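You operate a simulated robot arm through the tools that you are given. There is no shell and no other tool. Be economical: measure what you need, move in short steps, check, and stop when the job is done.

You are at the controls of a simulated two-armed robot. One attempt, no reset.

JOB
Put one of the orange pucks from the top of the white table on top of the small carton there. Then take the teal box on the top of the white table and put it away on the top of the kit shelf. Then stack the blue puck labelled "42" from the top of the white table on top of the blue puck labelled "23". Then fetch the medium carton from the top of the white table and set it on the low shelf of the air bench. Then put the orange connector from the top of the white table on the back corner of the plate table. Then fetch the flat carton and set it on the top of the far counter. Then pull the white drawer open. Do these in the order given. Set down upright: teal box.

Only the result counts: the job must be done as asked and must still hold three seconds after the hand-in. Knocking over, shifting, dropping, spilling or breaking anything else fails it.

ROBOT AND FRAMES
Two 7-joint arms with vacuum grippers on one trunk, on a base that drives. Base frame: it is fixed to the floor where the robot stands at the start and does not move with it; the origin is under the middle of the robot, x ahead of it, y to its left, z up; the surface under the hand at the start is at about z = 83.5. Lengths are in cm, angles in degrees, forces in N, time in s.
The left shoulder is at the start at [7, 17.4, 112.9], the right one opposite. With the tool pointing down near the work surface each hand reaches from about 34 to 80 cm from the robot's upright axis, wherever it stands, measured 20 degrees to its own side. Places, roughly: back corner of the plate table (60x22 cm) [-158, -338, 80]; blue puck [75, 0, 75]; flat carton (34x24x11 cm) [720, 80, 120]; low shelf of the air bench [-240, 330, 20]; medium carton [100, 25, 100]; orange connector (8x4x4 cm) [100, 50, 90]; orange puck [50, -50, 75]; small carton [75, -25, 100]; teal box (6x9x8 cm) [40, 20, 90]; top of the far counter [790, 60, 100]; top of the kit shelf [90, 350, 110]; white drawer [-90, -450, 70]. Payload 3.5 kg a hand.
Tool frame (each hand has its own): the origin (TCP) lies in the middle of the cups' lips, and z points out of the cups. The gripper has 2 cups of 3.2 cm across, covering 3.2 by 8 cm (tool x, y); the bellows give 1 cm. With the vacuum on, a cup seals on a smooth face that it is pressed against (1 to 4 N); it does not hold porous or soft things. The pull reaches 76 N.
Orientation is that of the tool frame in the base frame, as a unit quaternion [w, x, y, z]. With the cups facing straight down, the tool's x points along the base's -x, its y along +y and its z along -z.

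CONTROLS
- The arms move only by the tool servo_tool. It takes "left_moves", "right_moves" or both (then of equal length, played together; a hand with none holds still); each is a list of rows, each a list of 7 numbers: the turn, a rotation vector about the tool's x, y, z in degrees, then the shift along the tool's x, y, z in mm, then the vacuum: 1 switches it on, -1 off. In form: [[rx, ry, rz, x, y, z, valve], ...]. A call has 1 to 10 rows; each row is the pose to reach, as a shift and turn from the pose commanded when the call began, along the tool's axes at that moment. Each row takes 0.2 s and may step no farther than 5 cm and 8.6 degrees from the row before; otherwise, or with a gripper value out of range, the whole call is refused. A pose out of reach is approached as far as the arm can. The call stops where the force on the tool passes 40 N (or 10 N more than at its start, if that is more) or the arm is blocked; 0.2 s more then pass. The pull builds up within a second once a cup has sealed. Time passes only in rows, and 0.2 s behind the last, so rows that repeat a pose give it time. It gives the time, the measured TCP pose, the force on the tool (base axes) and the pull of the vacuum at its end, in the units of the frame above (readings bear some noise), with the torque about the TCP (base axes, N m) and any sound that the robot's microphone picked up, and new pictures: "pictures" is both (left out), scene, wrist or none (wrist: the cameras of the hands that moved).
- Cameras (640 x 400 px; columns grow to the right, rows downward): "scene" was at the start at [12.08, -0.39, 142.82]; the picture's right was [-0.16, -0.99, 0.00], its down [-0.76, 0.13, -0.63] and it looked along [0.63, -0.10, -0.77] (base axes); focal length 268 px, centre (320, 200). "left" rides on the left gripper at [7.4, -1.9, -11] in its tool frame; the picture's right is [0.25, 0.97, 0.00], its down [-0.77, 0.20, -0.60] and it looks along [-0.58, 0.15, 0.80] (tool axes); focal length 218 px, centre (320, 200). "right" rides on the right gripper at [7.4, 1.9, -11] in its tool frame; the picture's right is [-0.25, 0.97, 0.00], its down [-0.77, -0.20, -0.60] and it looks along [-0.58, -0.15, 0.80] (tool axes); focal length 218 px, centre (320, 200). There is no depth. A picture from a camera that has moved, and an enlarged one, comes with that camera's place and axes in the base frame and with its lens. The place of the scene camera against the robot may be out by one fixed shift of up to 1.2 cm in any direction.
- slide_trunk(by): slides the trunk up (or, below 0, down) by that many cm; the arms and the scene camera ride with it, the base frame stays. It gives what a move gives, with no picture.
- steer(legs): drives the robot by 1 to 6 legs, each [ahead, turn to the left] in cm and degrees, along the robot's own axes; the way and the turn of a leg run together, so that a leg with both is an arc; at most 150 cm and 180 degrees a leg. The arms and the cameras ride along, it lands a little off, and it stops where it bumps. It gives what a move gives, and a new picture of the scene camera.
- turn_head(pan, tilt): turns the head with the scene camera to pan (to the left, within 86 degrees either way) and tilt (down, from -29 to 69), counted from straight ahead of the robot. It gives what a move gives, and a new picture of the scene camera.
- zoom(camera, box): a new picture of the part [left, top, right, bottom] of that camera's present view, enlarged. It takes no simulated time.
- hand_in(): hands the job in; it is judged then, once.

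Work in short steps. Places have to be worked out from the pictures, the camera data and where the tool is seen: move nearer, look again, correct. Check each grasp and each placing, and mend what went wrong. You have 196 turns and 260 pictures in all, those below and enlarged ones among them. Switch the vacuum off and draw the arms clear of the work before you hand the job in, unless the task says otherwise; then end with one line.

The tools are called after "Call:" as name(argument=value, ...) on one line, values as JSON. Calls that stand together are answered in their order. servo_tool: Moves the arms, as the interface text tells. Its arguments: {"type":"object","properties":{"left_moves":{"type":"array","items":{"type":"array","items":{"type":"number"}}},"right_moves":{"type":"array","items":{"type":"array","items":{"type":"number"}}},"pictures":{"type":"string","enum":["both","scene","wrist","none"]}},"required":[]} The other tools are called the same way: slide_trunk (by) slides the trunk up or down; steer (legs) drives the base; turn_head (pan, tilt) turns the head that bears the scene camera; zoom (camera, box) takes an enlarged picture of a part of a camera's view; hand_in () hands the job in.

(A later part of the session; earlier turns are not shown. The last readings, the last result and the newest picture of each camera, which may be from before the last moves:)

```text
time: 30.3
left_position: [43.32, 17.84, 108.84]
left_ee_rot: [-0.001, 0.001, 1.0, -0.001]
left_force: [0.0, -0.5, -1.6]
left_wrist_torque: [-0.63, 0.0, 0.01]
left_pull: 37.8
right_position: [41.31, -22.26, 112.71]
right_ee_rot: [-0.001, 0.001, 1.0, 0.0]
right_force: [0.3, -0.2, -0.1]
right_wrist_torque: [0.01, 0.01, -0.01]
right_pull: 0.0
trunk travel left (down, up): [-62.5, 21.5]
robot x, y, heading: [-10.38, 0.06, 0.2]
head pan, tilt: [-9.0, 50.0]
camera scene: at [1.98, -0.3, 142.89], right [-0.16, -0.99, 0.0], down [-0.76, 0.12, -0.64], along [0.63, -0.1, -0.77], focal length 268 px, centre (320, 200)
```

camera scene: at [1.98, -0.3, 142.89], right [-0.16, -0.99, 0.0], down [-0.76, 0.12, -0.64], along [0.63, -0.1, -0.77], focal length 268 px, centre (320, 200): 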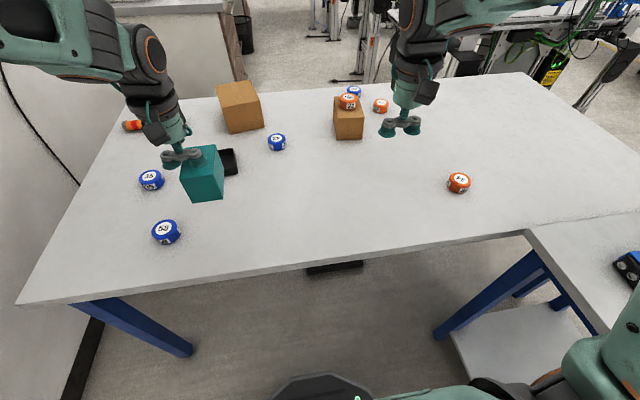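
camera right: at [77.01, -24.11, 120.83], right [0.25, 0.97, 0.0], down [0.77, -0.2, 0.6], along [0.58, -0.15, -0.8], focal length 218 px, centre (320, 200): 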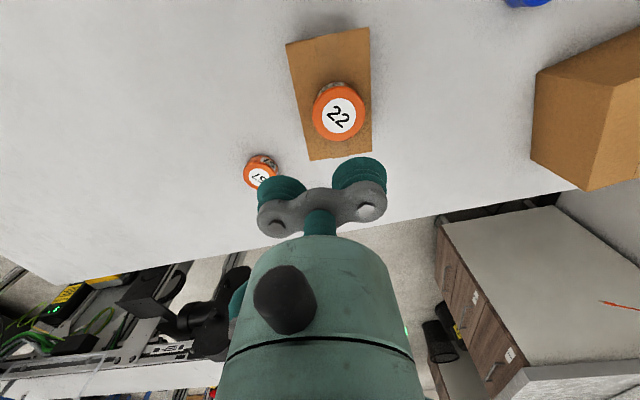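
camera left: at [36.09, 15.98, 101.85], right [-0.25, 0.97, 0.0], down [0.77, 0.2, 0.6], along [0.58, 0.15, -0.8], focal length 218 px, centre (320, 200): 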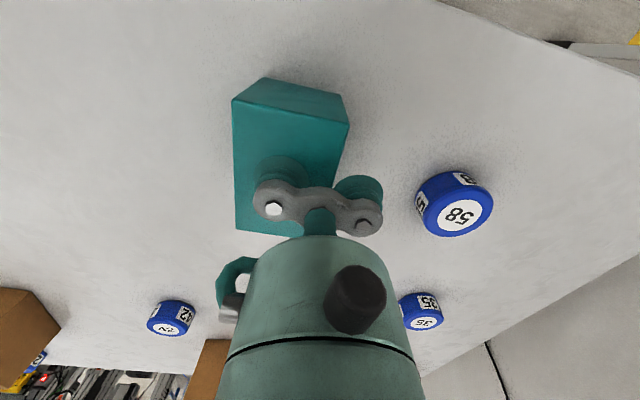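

The box hangs firmly. I back out, turn left 90° and look ahead before going on.

Call:
steer(legs=[[-35, 0], [0, 90]])

Call:
turn_head(pan=-35, tilt=20)

Call:
turn_head(pan=20, tilt=20)

```text
time: 36.4
left_position: [-62.8, 54.15, 108.78]
left_ee_rot: [0.0, -0.697, 0.717, -0.001]
left_force: [-0.4, 0.4, -2.0]
left_wrist_torque: [-0.03, -0.63, 0.05]
left_pull: 37.5
right_position: [-22.8, 51.0, 112.84]
right_ee_rot: [-0.001, -0.698, 0.716, 0.001]
right_force: [-1.0, -0.2, 0.8]
right_wrist_torque: [0.01, -0.03, -0.02]
right_pull: 0.1
trunk travel left (down, up): [-62.5, 21.5]
robot x, y, heading: [-46.97, 0.05, 88.9]
head pan, tilt: [-9.0, 50.0]
camera scene: at [-45.26, 13.54, 142.9], right [0.98, -0.18, 0.0], down [-0.14, -0.75, -0.64], along [0.12, 0.63, -0.77], focal length 268 px, centre (320, 200)
```

scene: 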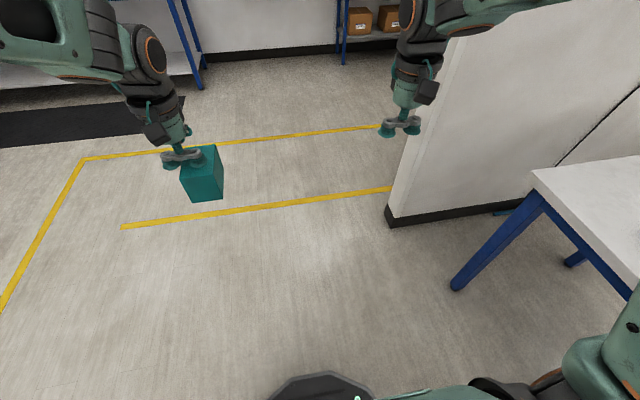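

```text
time: 37.3
left_position: [-62.73, 54.17, 108.83]
left_ee_rot: [-0.001, -0.697, 0.717, 0.0]
left_force: [-0.3, -0.3, -3.5]
left_wrist_torque: [0.01, -0.63, 0.07]
left_pull: 38.1
right_position: [-22.67, 51.05, 112.71]
right_ee_rot: [0.0, -0.697, 0.717, 0.0]
right_force: [0.2, 0.4, 0.6]
right_wrist_torque: [-0.02, 0.0, 0.0]
right_pull: 0.1
trunk travel left (down, up): [-62.5, 21.5]
robot x, y, heading: [-46.18, 0.17, 89.1]
head pan, tilt: [-35.0, 20.0]
camera scene: at [-41.13, 13.47, 147.45], right [0.81, -0.59, 0.0], down [-0.2, -0.28, -0.94], along [0.56, 0.76, -0.34], focal length 268 px, centre (320, 200)
```

scene: 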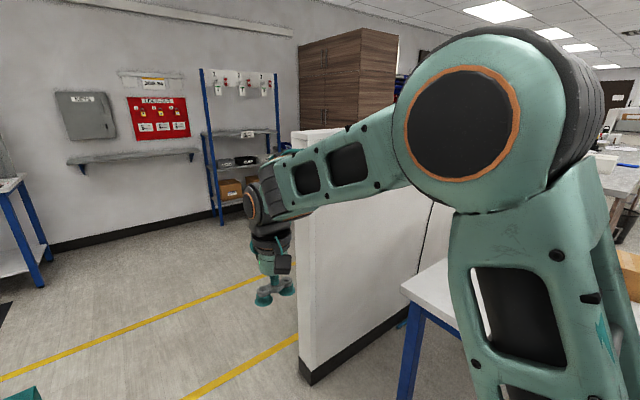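

```text
time: 38.6
left_position: [-62.68, 54.26, 108.83]
left_ee_rot: [-0.001, -0.697, 0.718, 0.0]
left_force: [0.4, -0.6, -2.1]
left_wrist_torque: [-0.01, -0.65, 0.04]
left_pull: 38.0
right_position: [-22.85, 51.05, 112.8]
right_ee_rot: [0.0, -0.697, 0.717, 0.0]
right_force: [0.2, 0.2, -0.5]
right_wrist_torque: [-0.01, -0.01, -0.02]
right_pull: 0.0
trunk travel left (down, up): [-62.5, 21.5]
robot x, y, heading: [-46.3, 0.36, 88.8]
head pan, tilt: [20.0, 20.0]
camera scene: at [-49.61, 14.8, 147.46], right [0.95, 0.32, 0.0], down [0.11, -0.32, -0.94], along [-0.3, 0.89, -0.34], focal length 268 px, centre (320, 200)
```

scene: 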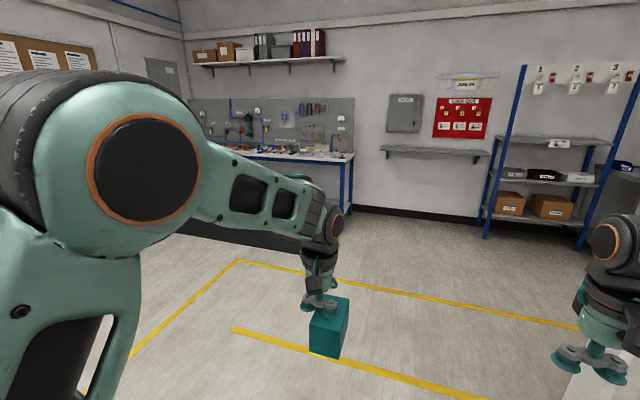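

The kit shelf is the blue rack; its top board is at about [88,350,110]. I raise the trunk and drive around the partition end.

Call:
slide_trunk(by=18)

Call:
steer(legs=[[150, 0], [40, 0], [0, -55], [90, 0]])

Call:
turn_head(pan=40, tilt=25)

```text
time: 40.6
left_position: [-62.75, 54.13, 126.8]
left_ee_rot: [-0.001, -0.697, 0.717, 0.0]
left_force: [0.0, 0.0, -1.3]
left_wrist_torque: [-0.01, -0.61, 0.05]
left_pull: 37.4
right_position: [-22.85, 50.96, 130.88]
right_ee_rot: [0.0, -0.698, 0.716, 0.0]
right_force: [-0.3, 0.3, -0.3]
right_wrist_torque: [0.0, 0.02, 0.03]
right_pull: 0.1
trunk travel left (down, up): [-80.5, 3.5]
robot x, y, heading: [-46.62, -0.22, 88.6]
head pan, tilt: [20.0, 20.0]
```

```text
time: 56.9
left_position: [61.81, 288.93, 126.82]
left_ee_rot: [0.0, -0.307, 0.952, 0.0]
left_force: [-0.4, -0.4, -2.0]
left_wrist_torque: [-0.46, -0.31, -0.01]
left_pull: 38.1
right_position: [83.57, 255.14, 130.91]
right_ee_rot: [0.001, -0.306, 0.952, 0.001]
right_force: [0.3, 0.1, -0.2]
right_wrist_torque: [0.0, -0.04, 0.03]
right_pull: 0.1
trunk travel left (down, up): [-80.5, 3.5]
robot x, y, heading: [28.77, 243.04, 35.9]
head pan, tilt: [20.0, 20.0]
camera scene: at [37.6, 254.51, 165.47], right [0.83, -0.56, 0.0], down [-0.19, -0.28, -0.94], along [0.53, 0.78, -0.34], focal length 268 px, centre (320, 200)
```

scene: 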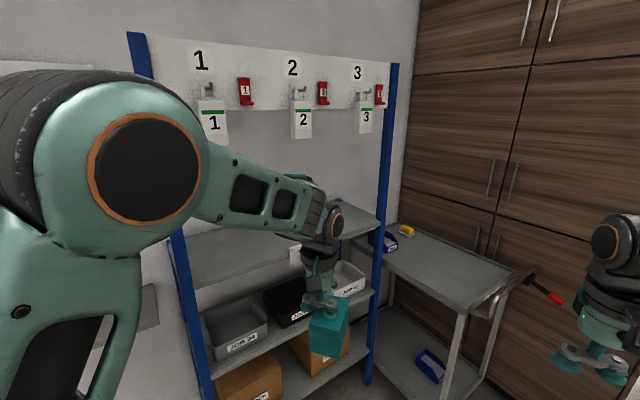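

```text
time: 57.7
left_position: [62.07, 288.96, 126.81]
left_ee_rot: [0.0, -0.307, 0.952, 0.0]
left_force: [-1.1, 0.3, -2.5]
left_wrist_torque: [-0.52, -0.3, -0.01]
left_pull: 38.0
right_position: [83.53, 255.18, 130.92]
right_ee_rot: [0.001, -0.307, 0.952, 0.0]
right_force: [0.1, 0.3, 0.0]
right_wrist_torque: [0.02, 0.02, 0.01]
right_pull: 0.1
trunk travel left (down, up): [-80.5, 3.5]
robot x, y, heading: [28.97, 243.31, 35.7]
head pan, tilt: [40.0, 25.0]
camera scene: at [34.76, 255.83, 164.65], right [0.97, -0.25, 0.0], down [-0.1, -0.41, -0.91], along [0.22, 0.88, -0.42], focal length 268 px, centre (320, 200)
```

scene: 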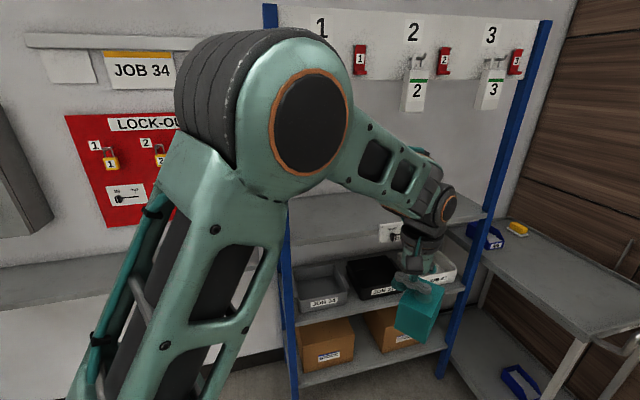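

The rack's top board spans about x 47–130, y 332–372 at z≈110. I drive nearer and turn to face it.

Call:
steer(legs=[[58, 0], [0, 54]])

Call:
turn_head(pan=0, tilt=40)

```text
time: 63.4
left_position: [55.26, 329.36, 126.86]
left_ee_rot: [0.0, 0.713, -0.701, 0.001]
left_force: [0.4, 0.2, -1.7]
left_wrist_torque: [0.0, -0.55, -0.02]
left_pull: 37.6
right_position: [95.33, 328.08, 130.86]
right_ee_rot: [0.001, 0.714, -0.701, 0.0]
right_force: [0.2, -0.4, 0.5]
right_wrist_torque: [0.01, 0.01, -0.04]
right_pull: 0.1
trunk travel left (down, up): [-80.5, 3.5]
robot x, y, heading: [73.84, 276.06, 91.2]
head pan, tilt: [40.0, 25.0]
camera scene: at [67.49, 288.88, 164.66], right [0.75, 0.66, 0.0], down [0.28, -0.32, -0.91], along [-0.6, 0.68, -0.42], focal length 268 px, centre (320, 200)
```

scene: 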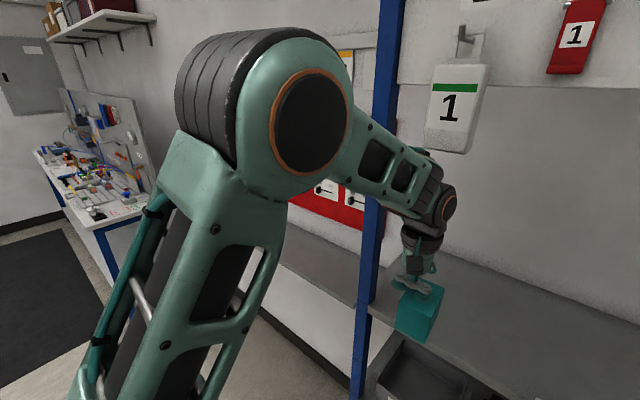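

```text
time: 64.4
left_position: [55.16, 329.3, 126.86]
left_ee_rot: [0.001, 0.713, -0.701, 0.001]
left_force: [-0.1, 0.2, -2.8]
left_wrist_torque: [-0.02, -0.54, -0.01]
left_pull: 38.0
right_position: [95.29, 327.9, 130.7]
right_ee_rot: [0.0, 0.713, -0.701, 0.001]
right_force: [0.0, -0.4, 0.7]
right_wrist_torque: [-0.01, 0.02, 0.02]
right_pull: 0.1
trunk travel left (down, up): [-80.5, 3.5]
robot x, y, heading: [74.41, 276.09, 90.9]
head pan, tilt: [0.0, 40.0]
camera scene: at [73.32, 290.44, 162.32], right [1.0, 0.02, 0.0], down [0.01, -0.64, -0.77], along [-0.02, 0.77, -0.64], focal length 268 px, centre (320, 200)
```

scene: 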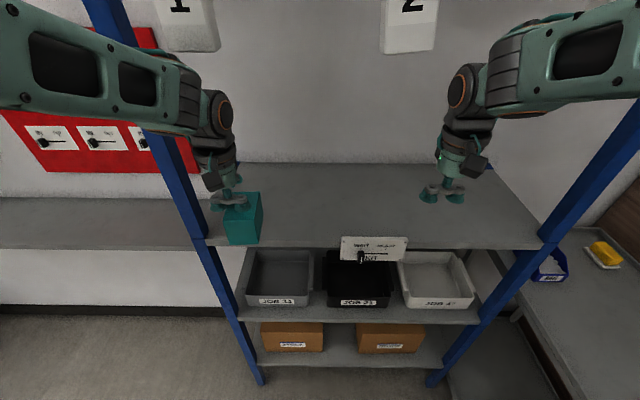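

The left post could foul the forearm if I reach from here, so I shift the robot about 16 cm to the right by backing and side-stepping.

Call:
steer(legs=[[-20, 0], [0, -40], [25, 0], [0, 40]])

```text
time: 71.2
left_position: [70.69, 328.15, 126.81]
left_ee_rot: [0.0, 0.716, -0.698, 0.0]
left_force: [0.0, 0.3, -2.0]
left_wrist_torque: [0.03, -0.55, -0.01]
left_pull: 37.6
right_position: [110.75, 327.27, 130.91]
right_ee_rot: [0.001, 0.716, -0.698, -0.001]
right_force: [0.0, 0.4, 0.0]
right_wrist_torque: [0.01, -0.01, 0.0]
right_pull: 0.0
trunk travel left (down, up): [-80.5, 3.5]
robot x, y, heading: [89.83, 274.62, 91.8]
head pan, tilt: [0.0, 40.0]
camera scene: at [89.1, 289.5, 162.32], right [1.0, 0.03, 0.0], down [0.02, -0.64, -0.77], along [-0.02, 0.77, -0.64], focal length 268 px, centre (320, 200)
```

scene: 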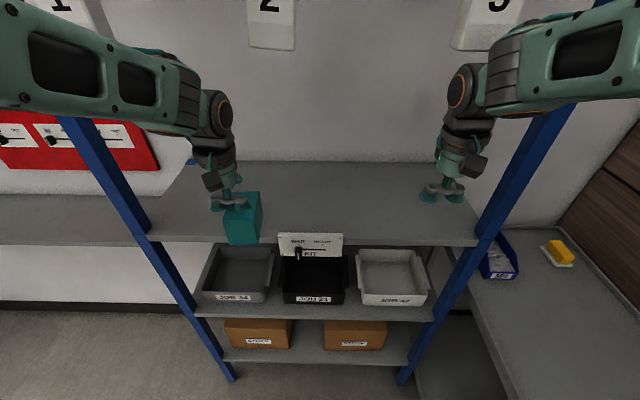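

I drive 8 cm closer and extend the left hand over the board at its current height.

Call:
steer(legs=[[8, 0]])

Call:
servo_tool(left_moves=[[0, 0, 0, -35, -15, 0, 1], [0, 0, 0, -75, -30, 0, 1], [0, 0, 0, -115, -45, 0, 1], [0, 0, 0, -145, -55, 0, 1], [0, 0, 0, -145, -55, 20, 1], [0, 0, 0, -145, -55, 20, 1]], pictures="both")

```text
time: 72.2
left_position: [70.55, 335.24, 127.3]
left_ee_rot: [-0.003, 0.715, -0.699, -0.002]
left_force: [0.2, -1.2, -1.7]
left_wrist_torque: [0.07, -0.58, 0.0]
left_pull: 37.7
right_position: [110.55, 334.12, 131.27]
right_ee_rot: [-0.003, 0.716, -0.698, -0.003]
right_force: [0.1, -0.6, -0.1]
right_wrist_torque: [0.08, -0.02, 0.01]
right_pull: 0.0
trunk travel left (down, up): [-80.5, 3.5]
robot x, y, heading: [90.11, 282.7, 91.5]
head pan, tilt: [0.0, 40.0]
camera scene: at [88.88, 296.18, 162.44], right [1.0, 0.03, 0.0], down [0.02, -0.64, -0.77], along [-0.02, 0.77, -0.64], focal length 268 px, centre (320, 200)
```

scene: 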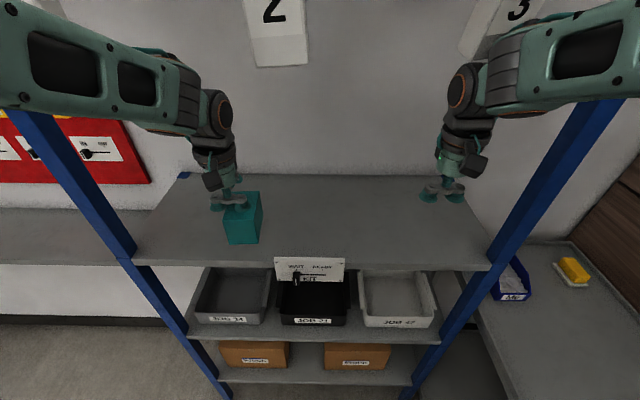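

```text
time: 73.6
left_position: [75.48, 350.62, 124.91]
left_ee_rot: [0.0, 0.715, -0.699, 0.0]
left_force: [-0.1, -1.4, -1.1]
left_wrist_torque: [0.01, -0.54, 0.01]
left_pull: 37.7
right_position: [110.67, 335.05, 130.85]
right_ee_rot: [0.001, 0.715, -0.699, -0.001]
right_force: [-0.2, 0.1, -0.4]
right_wrist_torque: [-0.01, 0.01, 0.01]
right_pull: 0.0
trunk travel left (down, up): [-80.5, 3.5]
robot x, y, heading: [89.57, 282.85, 91.6]
head pan, tilt: [0.0, 40.0]
camera scene: at [88.83, 297.4, 162.32], right [1.0, 0.03, 0.0], down [0.02, -0.64, -0.77], along [-0.02, 0.77, -0.64], focal length 268 px, centre (320, 200)
camera left: at [77.63, 343.4, 135.93], right [-0.96, -0.28, 0.0], down [-0.22, 0.77, 0.6], along [-0.17, 0.58, -0.8], focal length 218 px, centre (320, 200)
```

scene: 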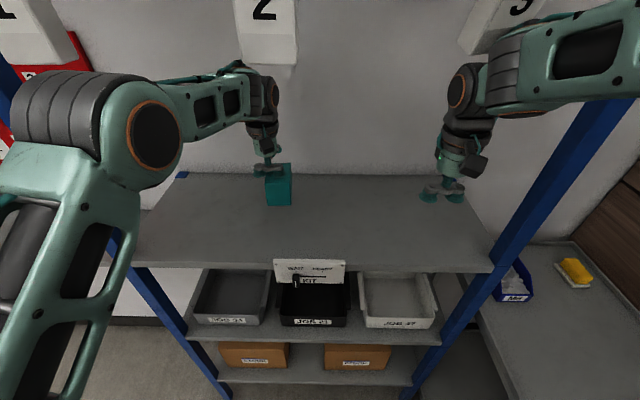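
left: 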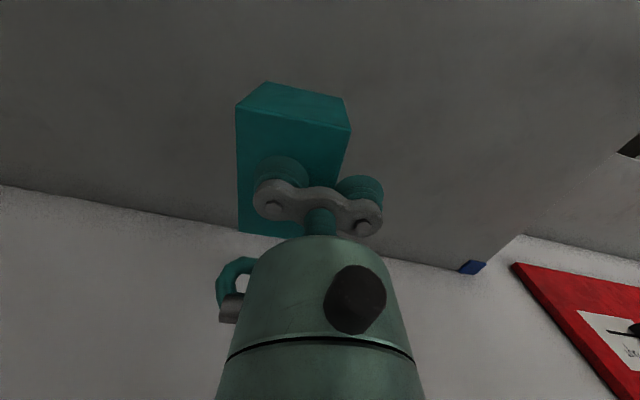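

Box is above the board's middle. I lower: first 6 cm, then gently.

Call:
servo_tool(left_moves=[[0, 0, 0, 0, 0, 30, 1], [0, 0, 0, 0, 0, 50, 1], [0, 0, 0, 0, 0, 58, 1], [0, 0, 0, 0, 0, 62, 1], [0, 0, 0, 0, 0, 62, 1]], pictures="both")

```text
time: 74.8
left_position: [75.58, 350.82, 119.0]
left_ee_rot: [-0.003, 0.715, -0.699, -0.002]
left_force: [-2.7, 8.9, 26.9]
left_wrist_torque: [-0.06, -0.94, 0.11]
left_pull: 37.8
right_position: [110.52, 334.87, 131.0]
right_ee_rot: [0.0, 0.716, -0.698, -0.001]
right_force: [0.3, 0.8, -0.6]
right_wrist_torque: [0.01, -0.01, -0.02]
right_pull: 0.2
trunk travel left (down, up): [-80.5, 3.5]
robot x, y, heading: [89.52, 282.77, 91.4]
head pan, tilt: [0.0, 40.0]
camera scene: at [88.86, 297.18, 162.38], right [1.0, 0.03, 0.0], down [0.02, -0.64, -0.77], along [-0.02, 0.77, -0.64], focal length 268 px, centre (320, 200)
camera left: at [77.71, 343.37, 129.98], right [-0.96, -0.28, 0.0], down [-0.22, 0.76, 0.61], along [-0.17, 0.59, -0.79], focal length 218 px, centre (320, 200)
```

scene: 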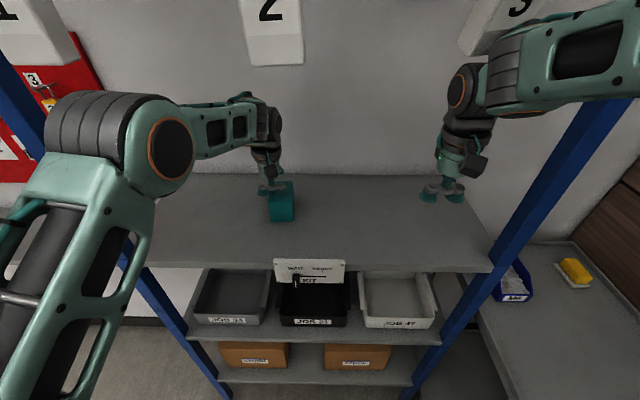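
left: 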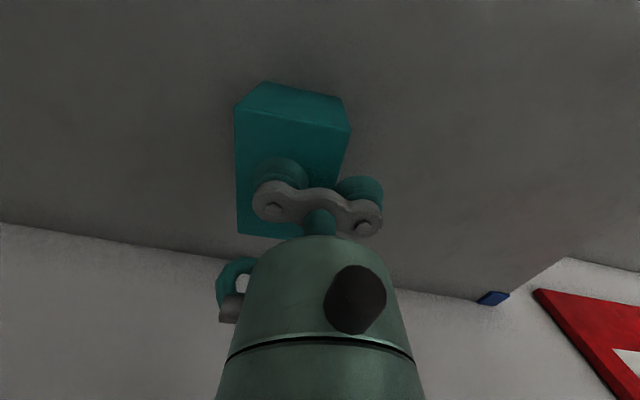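

Contact with the board. I relieve, release, lift and draw back.

Call:
servo_tool(left_moves=[[0, 0, 0, 0, 0, -4, 1], [0, 0, 0, 0, 0, -4, -1], [0, 0, 0, 0, 0, -4, -1], [0, 0, 0, 0, 0, -4, -1], [0, 0, 0, 0, 0, -6, -1], [0, 0, 0, 0, 0, -15, -1], [0, 0, 0, 0, 0, -50, -1], [0, 0, 0, 0, 0, -80, -1], [0, 0, 0, 40, 15, -80, -1], [0, 0, 0, 85, 30, -80, -1]], pictures="both")

```text
time: 77.0
left_position: [72.75, 341.88, 126.45]
left_ee_rot: [-0.001, 0.715, -0.699, 0.0]
left_force: [0.0, -1.1, 0.0]
left_wrist_torque: [-0.01, 0.02, -0.01]
left_pull: 0.0
right_position: [110.49, 334.61, 131.06]
right_ee_rot: [-0.001, 0.715, -0.699, -0.001]
right_force: [0.1, -1.1, -0.6]
right_wrist_torque: [0.05, -0.01, 0.01]
right_pull: 0.0
trunk travel left (down, up): [-80.5, 3.5]
robot x, y, heading: [89.66, 282.98, 91.4]
head pan, tilt: [0.0, 40.0]
camera scene: at [88.74, 296.96, 162.36], right [1.0, 0.03, 0.0], down [0.02, -0.64, -0.77], along [-0.02, 0.77, -0.64], focal length 268 px, centre (320, 200)
camera left: at [74.75, 334.62, 137.56], right [-0.96, -0.27, 0.0], down [-0.22, 0.76, 0.61], along [-0.17, 0.58, -0.8], focal length 218 px, centre (320, 200)
```

scene: 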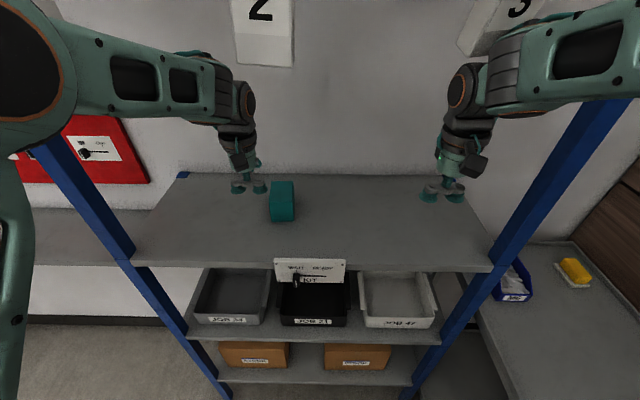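
left: 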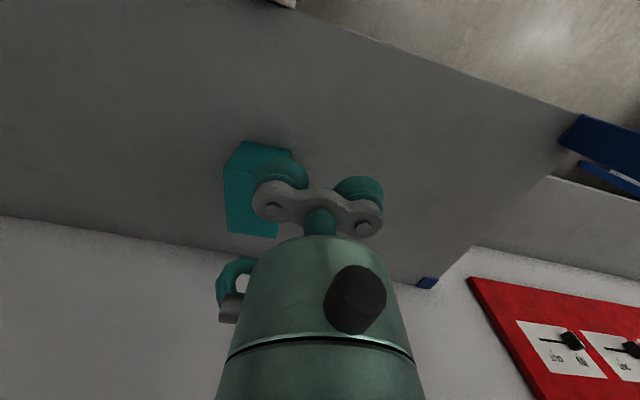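

Teal box stands on the rack top. I back off and drive the way back around the partition.

Call:
steer(legs=[[-30, 0], [0, 111], [148, 0], [0, 68]])

```text
time: 93.6
left_position: [-23.24, 132.54, 126.42]
left_ee_rot: [0.0, 0.698, 0.716, 0.001]
left_force: [0.5, 1.4, 0.0]
left_wrist_torque: [0.0, 0.03, -0.01]
left_pull: 0.1
right_position: [-60.98, 139.88, 130.8]
right_ee_rot: [0.001, 0.698, 0.716, 0.001]
right_force: [-0.3, 0.3, 0.0]
right_wrist_torque: [0.02, -0.02, 0.01]
right_pull: 0.0
trunk travel left (down, up): [-80.5, 3.5]
robot x, y, heading: [-39.94, 192.02, -88.5]
head pan, tilt: [0.0, 40.0]
camera scene: at [-40.3, 179.14, 162.32], right [-1.0, -0.03, 0.0], down [-0.02, 0.64, -0.77], along [0.02, -0.77, -0.64], focal length 268 px, centre (320, 200)
```

scene: 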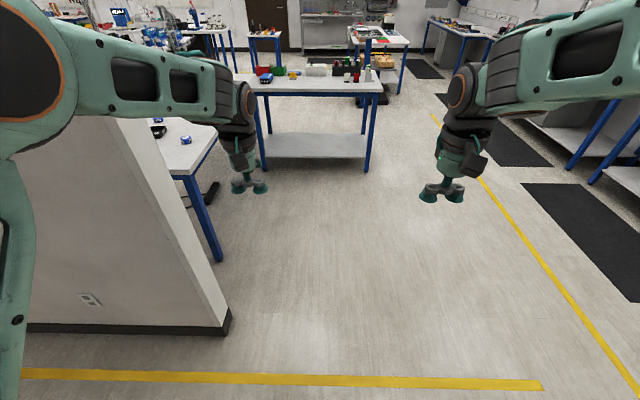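

Clear view. I continue to in front of the white table and face it.

Call:
steer(legs=[[0, -3], [150, 0], [34, 0], [0, 91.5]])

Call:
turn_head(pan=0, tilt=45)

```text
time: 107.0
left_position: [16.41, 31.4, 126.38]
left_ee_rot: [0.0, -0.025, 1.0, 0.001]
left_force: [0.7, -0.6, 0.2]
left_wrist_torque: [-0.01, 0.01, 0.03]
left_pull: 0.1
right_position: [10.18, -6.67, 130.95]
right_ee_rot: [0.001, -0.024, 1.0, 0.001]
right_force: [-0.4, 0.1, -0.4]
right_wrist_torque: [0.0, 0.01, -0.03]
right_pull: 0.0
trunk travel left (down, up): [-80.5, 3.5]
robot x, y, heading: [-42.95, 13.57, 2.8]
head pan, tilt: [0.0, 40.0]
camera scene: at [-29.34, 14.48, 162.32], right [0.05, -1.0, 0.0], down [-0.64, -0.03, -0.77], along [0.77, 0.04, -0.64], focal length 268 px, centre (320, 200)
```

scene: 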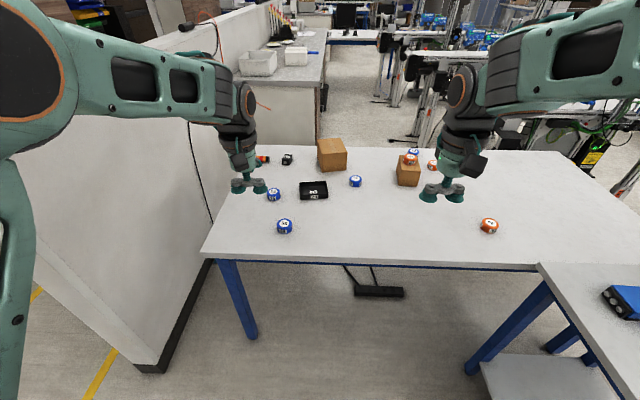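

```text
time: 107.6
left_position: [16.42, 31.39, 126.25]
left_ee_rot: [0.0, -0.025, 1.0, 0.001]
left_force: [-0.3, -0.7, -0.7]
left_wrist_torque: [-0.02, -0.02, -0.02]
left_pull: 0.1
right_position: [10.18, -6.47, 130.95]
right_ee_rot: [0.0, -0.025, 1.0, 0.001]
right_force: [0.5, -1.0, 0.6]
right_wrist_torque: [-0.02, 0.02, 0.01]
right_pull: 0.2
trunk travel left (down, up): [-80.5, 3.5]
robot x, y, heading: [-42.46, 12.73, 2.6]
head pan, tilt: [0.0, 45.0]
camera scene: at [-29.71, 14.5, 161.6], right [0.05, -1.0, 0.0], down [-0.71, -0.04, -0.71], along [0.71, 0.04, -0.71], focal length 268 px, centre (320, 200)
```

scene: 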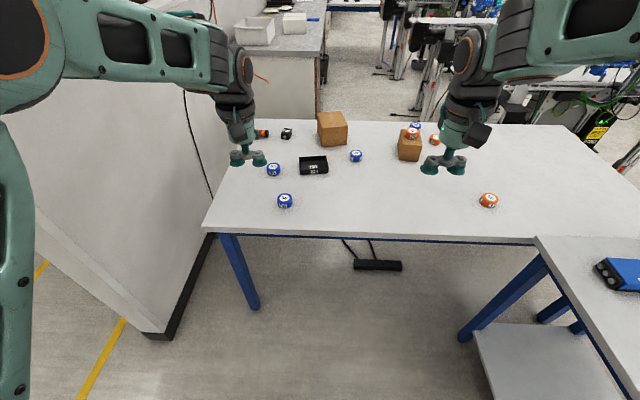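

I see a black pedal on the floor under the table near x≈65–71, so the base must stay short of it. I side-step to y≈-4 and face straight ahead.

Call:
steer(legs=[[0, -26], [44, 0], [0, 23.3]])

Call:
turn_head(pan=0, tilt=69)

```text
time: 112.8
left_position: [57.75, 8.21, 126.43]
left_ee_rot: [0.0, 0.019, 1.0, 0.0]
left_force: [1.2, 0.7, 0.1]
left_wrist_torque: [0.04, -0.04, 0.02]
left_pull: 0.1
right_position: [48.23, -29.25, 130.86]
right_ee_rot: [0.0, 0.018, 1.0, 0.002]
right_force: [0.0, 1.0, -0.2]
right_wrist_torque: [0.03, 0.0, 0.0]
right_pull: 0.1
trunk travel left (down, up): [-80.5, 3.5]
robot x, y, heading: [-2.28, -5.44, -2.1]
head pan, tilt: [0.0, 45.0]
camera scene: at [10.32, -4.89, 161.6], right [-0.03, -1.0, 0.0], down [-0.71, 0.03, -0.71], along [0.71, -0.02, -0.71], focal length 268 px, centre (320, 200)
```

scene: 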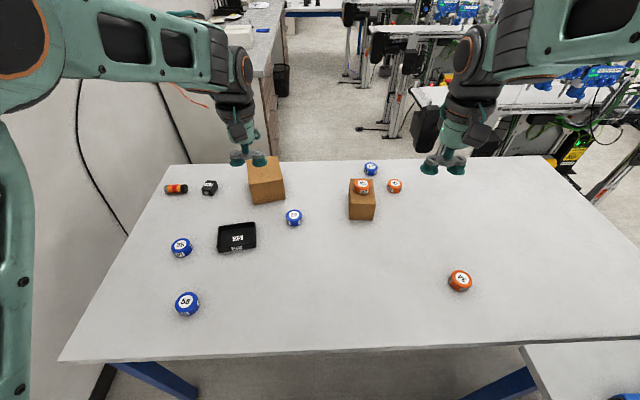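

```text
time: 113.7
left_position: [57.86, 8.26, 126.29]
left_ee_rot: [0.0, 0.018, 1.0, 0.0]
left_force: [-0.7, -0.1, 0.0]
left_wrist_torque: [-0.03, 0.0, -0.01]
left_pull: 0.0
right_position: [48.39, -29.0, 130.82]
right_ee_rot: [0.0, 0.019, 1.0, 0.001]
right_force: [0.0, 0.3, 0.0]
right_wrist_torque: [-0.02, 0.0, 0.04]
right_pull: 0.1
trunk travel left (down, up): [-80.5, 3.5]
robot x, y, heading: [-2.15, -5.32, -1.9]
head pan, tilt: [0.0, 68.8]
camera scene: at [7.88, -4.57, 158.71], right [-0.03, -1.0, 0.0], down [-0.93, 0.03, -0.36], along [0.36, -0.01, -0.93], focal length 268 px, centre (320, 200)
```

scene: 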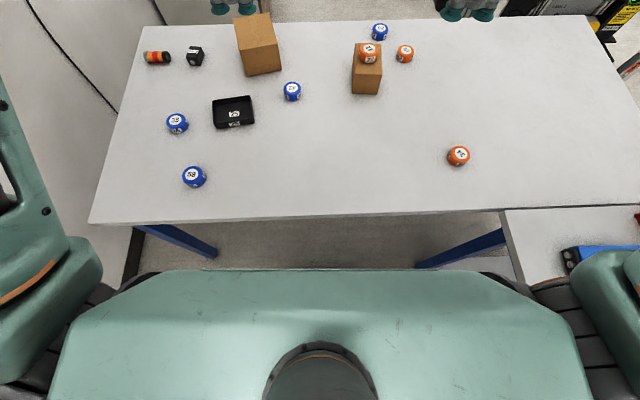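

Straight ahead is clear. I drive 28 cm ahead, then lower the trunk 10.

Call:
steer(legs=[[28, 0]])

Call:
slide_trunk(by=-10)

Call:
turn_head(pan=-8, tilt=45)

```text
time: 115.7
left_position: [85.64, 7.43, 126.37]
left_ee_rot: [0.001, 0.018, 1.0, 0.0]
left_force: [-0.4, 0.2, 0.4]
left_wrist_torque: [0.01, 0.0, -0.01]
left_pull: 0.1
right_position: [76.07, -29.87, 130.95]
right_ee_rot: [0.001, 0.017, 1.0, 0.001]
right_force: [-0.2, -0.4, -0.1]
right_wrist_torque: [0.05, -0.01, 0.0]
right_pull: 0.0
trunk travel left (down, up): [-80.5, 3.5]
robot x, y, heading: [26.06, -5.71, -1.9]
head pan, tilt: [0.0, 68.8]
camera scene: at [35.5, -5.55, 158.73], right [-0.03, -1.0, 0.0], down [-0.93, 0.03, -0.36], along [0.36, -0.01, -0.93], focal length 268 px, centre (320, 200)
```

scene: 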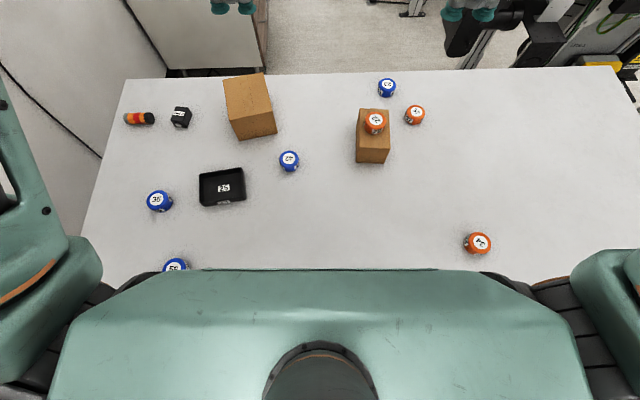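

```text
time: 117.0
left_position: [85.71, 7.32, 116.35]
left_ee_rot: [0.001, 0.018, 1.0, 0.001]
left_force: [-0.5, -0.3, 0.1]
left_wrist_torque: [-0.01, -0.04, 0.02]
left_pull: 0.1
right_position: [76.39, -29.89, 120.85]
right_ee_rot: [0.0, 0.018, 1.0, 0.001]
right_force: [-0.5, 0.9, -0.2]
right_wrist_torque: [0.0, 0.01, -0.02]
right_pull: 0.0
trunk travel left (down, up): [-70.5, 13.5]
robot x, y, heading: [25.53, -6.27, -1.9]
head pan, tilt: [0.0, 68.8]
```

```text
time: 117.9
left_position: [85.68, 7.34, 116.32]
left_ee_rot: [0.0, 0.018, 1.0, -0.001]
left_force: [0.2, -0.2, -0.1]
left_wrist_torque: [-0.01, -0.02, 0.0]
left_pull: 0.1
right_position: [76.41, -30.06, 120.96]
right_ee_rot: [0.0, 0.018, 1.0, 0.001]
right_force: [-0.3, 0.2, 0.9]
right_wrist_torque: [-0.01, 0.0, -0.01]
right_pull: 0.0
trunk travel left (down, up): [-70.5, 13.5]
robot x, y, heading: [25.55, -6.1, -2.2]
head pan, tilt: [-8.0, 45.0]
camera scene: at [38.14, -6.77, 151.59], right [-0.17, -0.99, 0.0], down [-0.7, 0.12, -0.71], along [0.7, -0.12, -0.71], focal length 268 px, centre (320, 200)
```

scene: 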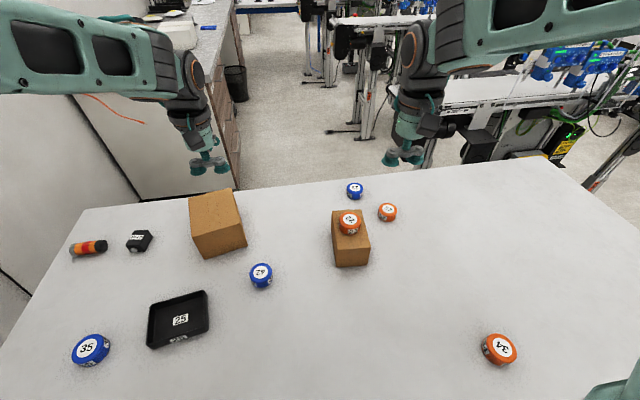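

I move the left hand aside, then bring the right hand over puck 42 (≈[77.4,1.6]).

Call:
servo_tool(left_moves=[[0, 0, 0, 40, 30, 0, -1], [0, 0, 0, 75, 65, 0, -1], [0, 0, 0, 110, 100, 0, -1], [0, 0, 0, 145, 135, 0, -1], [0, 0, 0, 170, 165, 0, -1], [0, 0, 0, 170, 165, 0, -1]], pictures="none")

Call:
servo_tool(right_moves=[[0, 0, 0, 0, 45, 0, -1], [0, 0, 0, 0, 90, 0, -1], [0, 0, 0, 0, 135, 0, -1], [0, 0, 0, 0, 180, 0, -1], [0, 0, 0, 0, 225, 0, -1], [0, 0, 0, 0, 270, 0, -1], [0, 0, 0, 0, 292, 40, -1], [0, 0, 0, 0, 292, 85, -1], [0, 0, 0, 0, 292, 130, -1], [0, 0, 0, 0, 292, 220, -1]], pictures="both")

```text
time: 119.3
left_position: [69.19, 24.42, 116.47]
left_ee_rot: [-0.001, 0.018, 1.0, 0.001]
left_force: [-0.1, 0.2, -0.3]
left_wrist_torque: [0.01, -0.03, 0.02]
left_pull: 0.0
right_position: [76.38, -30.19, 120.65]
right_ee_rot: [-0.001, 0.018, 1.0, 0.002]
right_force: [0.0, -0.1, 0.4]
right_wrist_torque: [0.02, 0.02, -0.03]
right_pull: 0.1
trunk travel left (down, up): [-70.5, 13.5]
robot x, y, heading: [25.76, -5.87, -2.0]
head pan, tilt: [-8.0, 45.0]
```

```text
refused: row 10 steps farther than a row can; nothing moved
```

Call:
servo_tool(right_moves=[[0, 0, 0, 0, 48, 0, -1], [0, 0, 0, 0, 96, 0, -1], [0, 0, 0, 0, 144, 0, -1], [0, 0, 0, 0, 192, 0, -1], [0, 0, 0, 0, 240, 0, -1], [0, 0, 0, 0, 280, 20, -1], [0, 0, 0, 0, 292, 65, -1], [0, 0, 0, 0, 292, 110, -1], [0, 0, 0, 0, 292, 155, -1], [0, 0, 0, 0, 292, 200, -1]], pictures="both")

```text
time: 121.5
left_position: [69.21, 24.49, 116.33]
left_ee_rot: [-0.001, 0.018, 1.0, -0.001]
left_force: [-0.7, 0.9, -0.4]
left_wrist_torque: [0.02, 0.0, 0.01]
left_pull: 0.0
right_position: [77.95, -1.52, 101.46]
right_ee_rot: [-0.001, 0.028, 1.0, 0.013]
right_force: [-0.5, 0.7, 0.2]
right_wrist_torque: [0.0, -0.01, 0.02]
right_pull: 0.0
trunk travel left (down, up): [-70.5, 13.5]
robot x, y, heading: [25.35, -5.88, -2.0]
head pan, tilt: [-8.0, 45.0]
camera scene: at [38.26, -6.72, 151.59], right [-0.17, -0.99, 0.0], down [-0.7, 0.12, -0.71], along [0.7, -0.12, -0.71], focal length 268 px, centre (320, 200)
camera right: at [70.77, 0.43, 112.57], right [0.31, 0.95, 0.03], down [0.76, -0.26, 0.6], along [0.57, -0.16, -0.8], focal length 218 px, centre (320, 200)
```

scene: 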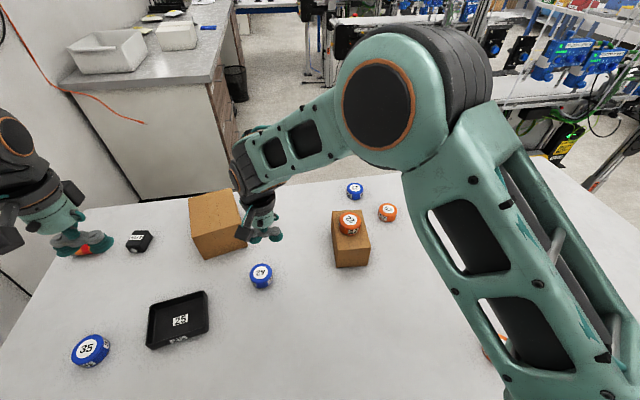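
right: 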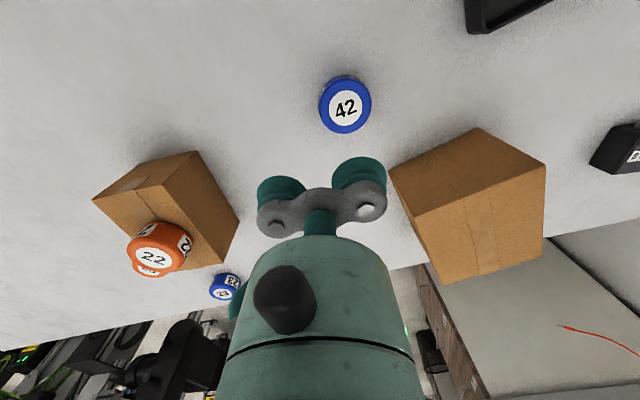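

Puck 42 measured at about [77.7,1.9]. I straighten the slight tilt, correct y by 1 cm and come down near it.

Call:
servo_tool(right_moves=[[0.8, 0, -0.6, 1, 5, 0, -1], [1.5, 0, -1.2, 2, 10, 0, -1], [1.5, 0, -1.2, 2, 10, 40, -1], [1.5, 0, -1.2, 2, 10, 90, -1], [1.5, 0, -1.2, 2, 10, 90, -1]], pictures="wrist")

```text
time: 122.7
left_position: [69.0, 24.39, 116.38]
left_ee_rot: [0.0, 0.017, 1.0, 0.001]
left_force: [-0.2, -0.2, 0.4]
left_wrist_torque: [0.0, -0.04, -0.03]
left_pull: 0.1
right_position: [77.52, -0.09, 91.8]
right_ee_rot: [0.0, 0.007, 1.0, -0.013]
right_force: [0.1, 0.1, 0.0]
right_wrist_torque: [0.01, -0.02, 0.04]
right_pull: 0.1
trunk travel left (down, up): [-70.5, 13.5]
robot x, y, heading: [25.91, -5.97, -1.8]
head pan, tilt: [-8.0, 45.0]
camera right: at [70.19, 2.39, 102.71], right [0.27, 0.96, -0.03], down [0.77, -0.2, 0.61], along [0.58, -0.18, -0.79], focal length 218 px, centre (320, 200)
```

right: 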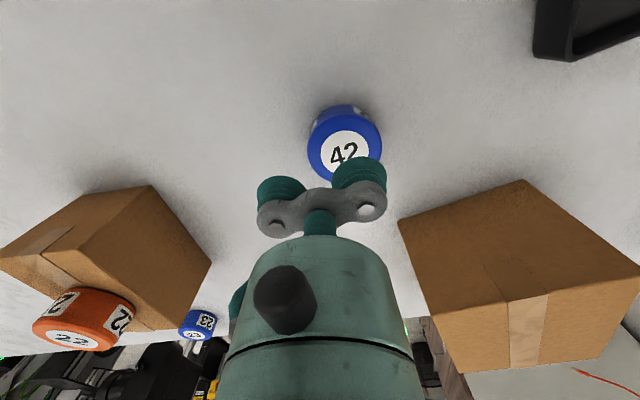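

Over-corrected (the earlier tilt was only lag); I undo that rotation, then descend with the vacuum on.

Call:
servo_tool(right_moves=[[-0.8, 0, 0.6, 0, -2, 0, -1], [-1.5, 0, 1.2, 0, -3, 0, 1], [-1.5, 0, 1.2, 0, -3, 30, 1], [-1.5, 0, 1.2, 0, -3, 44, 1], [-1.5, 0, 1.2, 0, -3, 50, 1], [-1.5, 0, 1.2, 0, -3, 52, 1], [-1.5, 0, 1.2, 0, -3, 52, 1], [-1.5, 0, 1.2, 0, -3, 52, 1]], pictures="wrist")

```text
time: 124.5
left_position: [69.2, 24.32, 116.46]
left_ee_rot: [0.0, 0.017, 1.0, 0.0]
left_force: [-0.3, 0.2, -0.1]
left_wrist_torque: [0.04, 0.03, 0.01]
left_pull: 0.0
right_position: [77.11, -0.2, 86.64]
right_ee_rot: [0.0, 0.018, 1.0, 0.001]
right_force: [1.1, -0.4, 1.5]
right_wrist_torque: [0.75, -0.03, -0.05]
right_pull: 37.7
trunk travel left (down, up): [-70.5, 13.5]
robot x, y, heading: [25.68, -5.97, -2.0]
head pan, tilt: [-8.0, 45.0]
camera right: at [69.89, 2.01, 97.71], right [0.29, 0.96, 0.0], down [0.76, -0.23, 0.6], along [0.58, -0.17, -0.8], focal length 218 px, centre (320, 200)
```

right: 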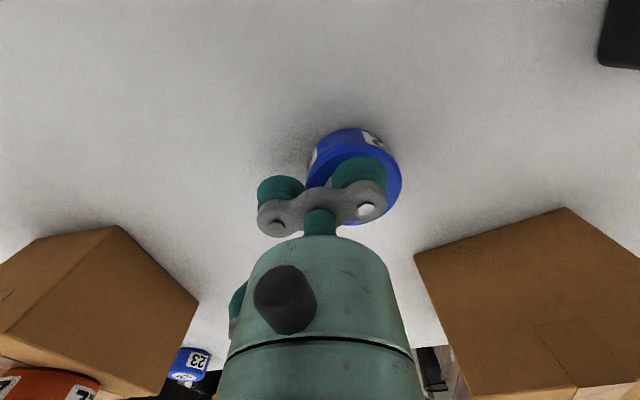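

Held (puck centre ≈ TCP+[0.5,2.2]). I lift it 24 cm and then advance the base 6 cm.

Call:
servo_tool(right_moves=[[0, 0, 0, 0, 0, -10, 1], [0, 0, 0, 0, 0, -55, 1], [0, 0, 0, 0, 0, -100, 1], [0, 0, 0, 0, 0, -145, 1], [0, 0, 0, 0, 0, -190, 1], [0, 0, 0, 0, 0, -235, 1], [0, 0, 0, 0, 0, -235, 1]], pictures="none")

Call:
steer(legs=[[3, 0], [3, 0]])

```text
time: 126.1
left_position: [69.25, 24.44, 116.36]
left_ee_rot: [-0.001, 0.017, 1.0, 0.001]
left_force: [0.2, -0.2, 0.1]
left_wrist_torque: [-0.01, 0.04, 0.01]
left_pull: 0.0
right_position: [77.46, -0.26, 110.16]
right_ee_rot: [-0.001, 0.019, 1.0, 0.001]
right_force: [-0.1, 0.7, -0.5]
right_wrist_torque: [0.63, -0.04, -0.01]
right_pull: 37.7
trunk travel left (down, up): [-70.5, 13.5]
robot x, y, heading: [25.57, -6.14, -1.9]
head pan, tilt: [-8.0, 45.0]
```

```text
time: 127.3
left_position: [74.54, 24.12, 116.81]
left_ee_rot: [0.004, 0.018, 1.0, 0.0]
left_force: [-1.7, -0.5, 0.4]
left_wrist_torque: [0.0, -0.03, 0.0]
left_pull: 0.2
right_position: [82.76, -0.38, 110.47]
right_ee_rot: [0.003, 0.017, 1.0, 0.0]
right_force: [0.6, 1.1, -0.8]
right_wrist_torque: [0.63, -0.09, -0.02]
right_pull: 38.1
trunk travel left (down, up): [-70.5, 13.5]
robot x, y, heading: [31.75, -6.4, -1.6]
head pan, tilt: [-8.0, 45.0]
camera scene: at [43.32, -6.95, 151.69], right [-0.17, -0.99, 0.0], down [-0.69, 0.12, -0.71], along [0.7, -0.12, -0.7], focal length 268 px, centre (320, 200)
```

scene: 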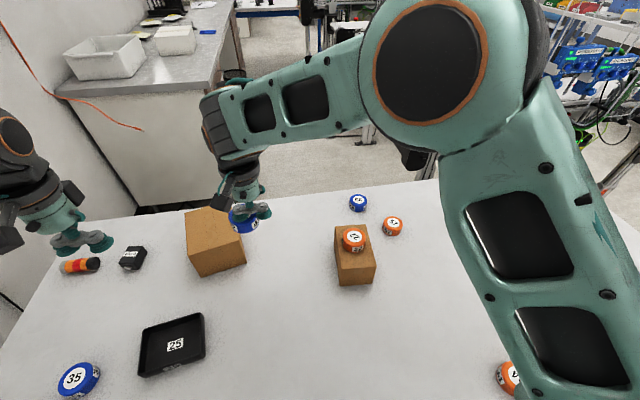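

I carry puck 42 high across to above 23.

Call:
servo_tool(right_moves=[[0, 0, 0, -26, -37, 0, 1], [0, 0, 0, -52, -73, 0, 1], [0, 0, 0, -79, -110, 0, 1], [0, 0, 0, -105, -147, 0, 1], [0, 0, 0, -131, -183, 0, 1], [0, 0, 0, -157, -220, 0, 1], [0, 0, 0, -183, -257, 0, 1], [0, 0, 0, -210, -293, 0, 1], [0, 0, 0, -233, -328, 0, 1], [0, 0, 0, -233, -328, 0, 1]], pictures="both")

Call:
zoom(camera="scene", box=[280, 150, 440, 250])

```text
time: 129.5
left_position: [75.15, 24.18, 116.46]
left_ee_rot: [0.0, 0.017, 1.0, -0.001]
left_force: [0.6, 1.4, 0.2]
left_wrist_torque: [-0.03, -0.01, 0.01]
left_pull: 0.1
right_position: [105.53, -33.99, 110.08]
right_ee_rot: [0.0, 0.018, 1.0, 0.0]
right_force: [0.4, -0.1, 0.0]
right_wrist_torque: [0.65, -0.05, -0.06]
right_pull: 37.6
trunk travel left (down, up): [-70.5, 13.5]
robot x, y, heading: [31.81, -6.21, -1.7]
head pan, tilt: [-8.0, 45.0]
camera scene: at [44.08, -6.85, 151.61], right [-0.17, -0.99, 0.0], down [-0.7, 0.12, -0.71], along [0.7, -0.12, -0.71], focal length 268 px, centre (320, 200)
camera right: at [98.26, -31.76, 121.04], right [0.29, 0.96, 0.0], down [0.76, -0.23, 0.6], along [0.58, -0.17, -0.8], focal length 218 px, centre (320, 200)
```

scene: 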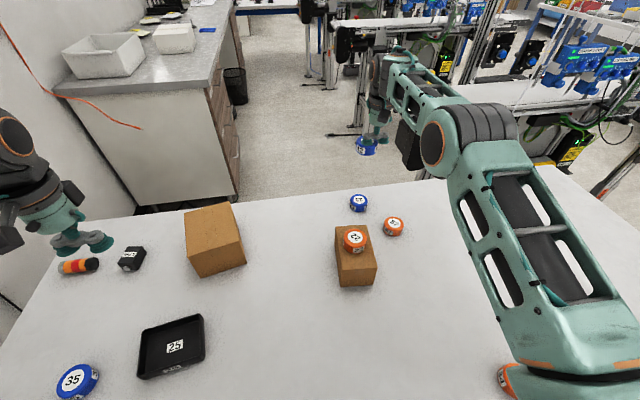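
right: 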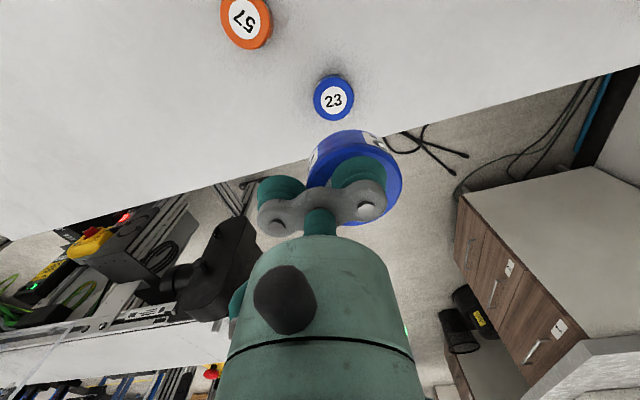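

```text
4.00 times, centred on (360, 200) of scene
camera zoom: at [44.08, -6.85, 151.61], right [-0.17, -0.99, 0.0], down [-0.7, 0.12, -0.71], along [0.7, -0.12, -0.71], focal length 1071 px, centre (160, 200)
```

zoom: 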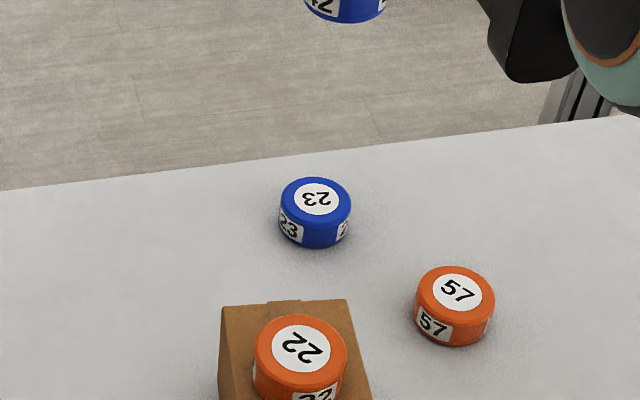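

23 measured at ≈[105.9,-31.9]; the held puck matches it within ~1 mm. I descend to just above.

Call:
servo_tool(right_moves=[[0, 0, 0, 1, -1, 45, 1], [0, 0, 0, 1, -1, 90, 1], [0, 0, 0, 1, -1, 130, 1], [0, 0, 0, 1, -1, 160, 1], [0, 0, 0, 1, -1, 185, 1], [0, 0, 0, 1, -1, 185, 1], [0, 0, 0, 1, -1, 185, 1]], pictures="both")

Call:
zoom(camera="scene", box=[280, 150, 440, 250])

```text
time: 131.1
left_position: [75.19, 24.1, 116.45]
left_ee_rot: [-0.001, 0.018, 1.0, 0.0]
left_force: [-0.5, 0.3, 0.9]
left_wrist_torque: [0.0, -0.01, 0.03]
left_pull: 0.0
right_position: [105.5, -34.01, 91.48]
right_ee_rot: [0.0, 0.018, 1.0, 0.002]
right_force: [0.2, -0.1, -0.7]
right_wrist_torque: [0.67, -0.02, -0.02]
right_pull: 37.8
trunk travel left (down, up): [-70.5, 13.5]
robot x, y, heading: [31.61, -6.23, -1.9]
head pan, tilt: [-8.0, 45.0]
camera scene: at [44.21, -6.96, 151.59], right [-0.17, -0.99, 0.0], down [-0.7, 0.12, -0.71], along [0.7, -0.12, -0.71], focal length 268 px, centre (320, 200)
camera right: at [98.24, -31.88, 102.49], right [0.29, 0.96, 0.0], down [0.76, -0.23, 0.6], along [0.58, -0.17, -0.8], focal length 218 px, centre (320, 200)
```

scene: 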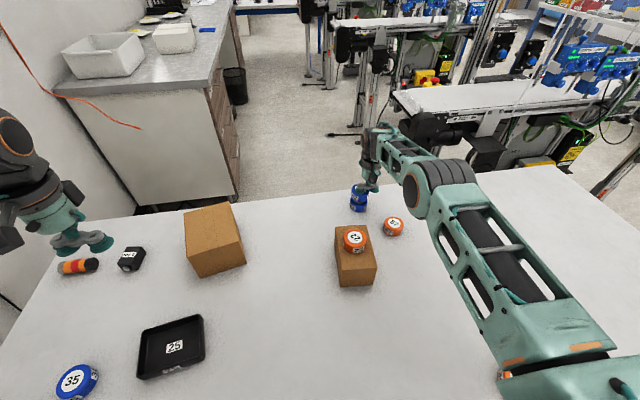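
right: 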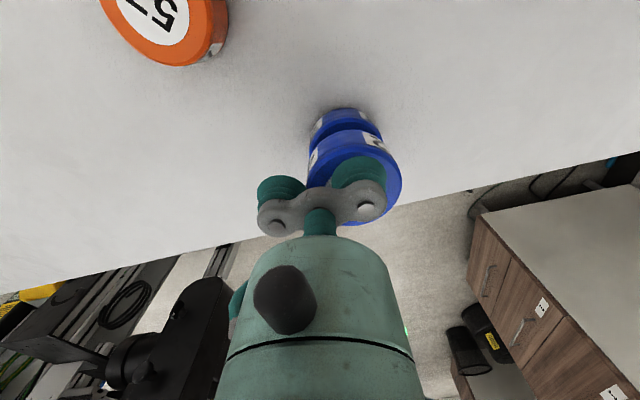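

```text
4.00 times, centred on (360, 200) of scene
camera zoom: at [44.21, -6.96, 151.59], right [-0.17, -0.99, 0.0], down [-0.7, 0.12, -0.71], along [0.7, -0.12, -0.71], focal length 1071 px, centre (160, 200)
```

zoom: 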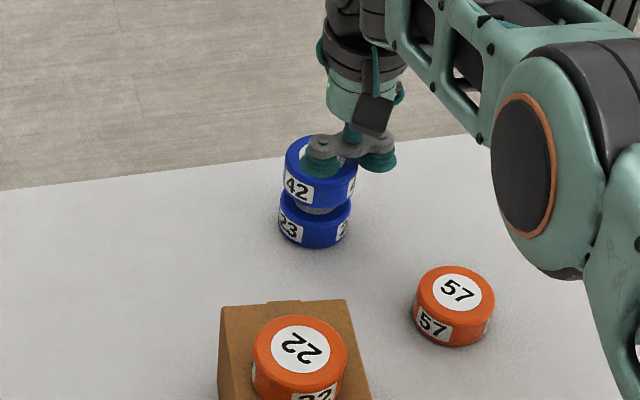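

Aligned. I lower onto 23 in small steps.

Call:
servo_tool(right_moves=[[0, 0, 0, 0, 0, 6, 1], [0, 0, 0, 0, 0, 10, 1], [0, 0, 0, 0, 0, 13, 1], [0, 0, 0, 0, 0, 15, 1], [0, 0, 0, 0, 0, 15, 1]], pictures="none")

```text
time: 132.3
left_position: [75.2, 24.15, 116.43]
left_ee_rot: [0.0, 0.017, 1.0, 0.0]
left_force: [-0.8, -0.9, -0.6]
left_wrist_torque: [-0.01, 0.01, 0.0]
left_pull: 0.0
right_position: [105.27, -34.02, 90.02]
right_ee_rot: [-0.001, 0.018, 1.0, 0.0]
right_force: [-0.2, 0.4, -1.3]
right_wrist_torque: [0.63, -0.05, -0.05]
right_pull: 38.0
trunk travel left (down, up): [-70.5, 13.5]
robot x, y, heading: [31.74, -6.42, -1.9]
head pan, tilt: [-8.0, 45.0]
```

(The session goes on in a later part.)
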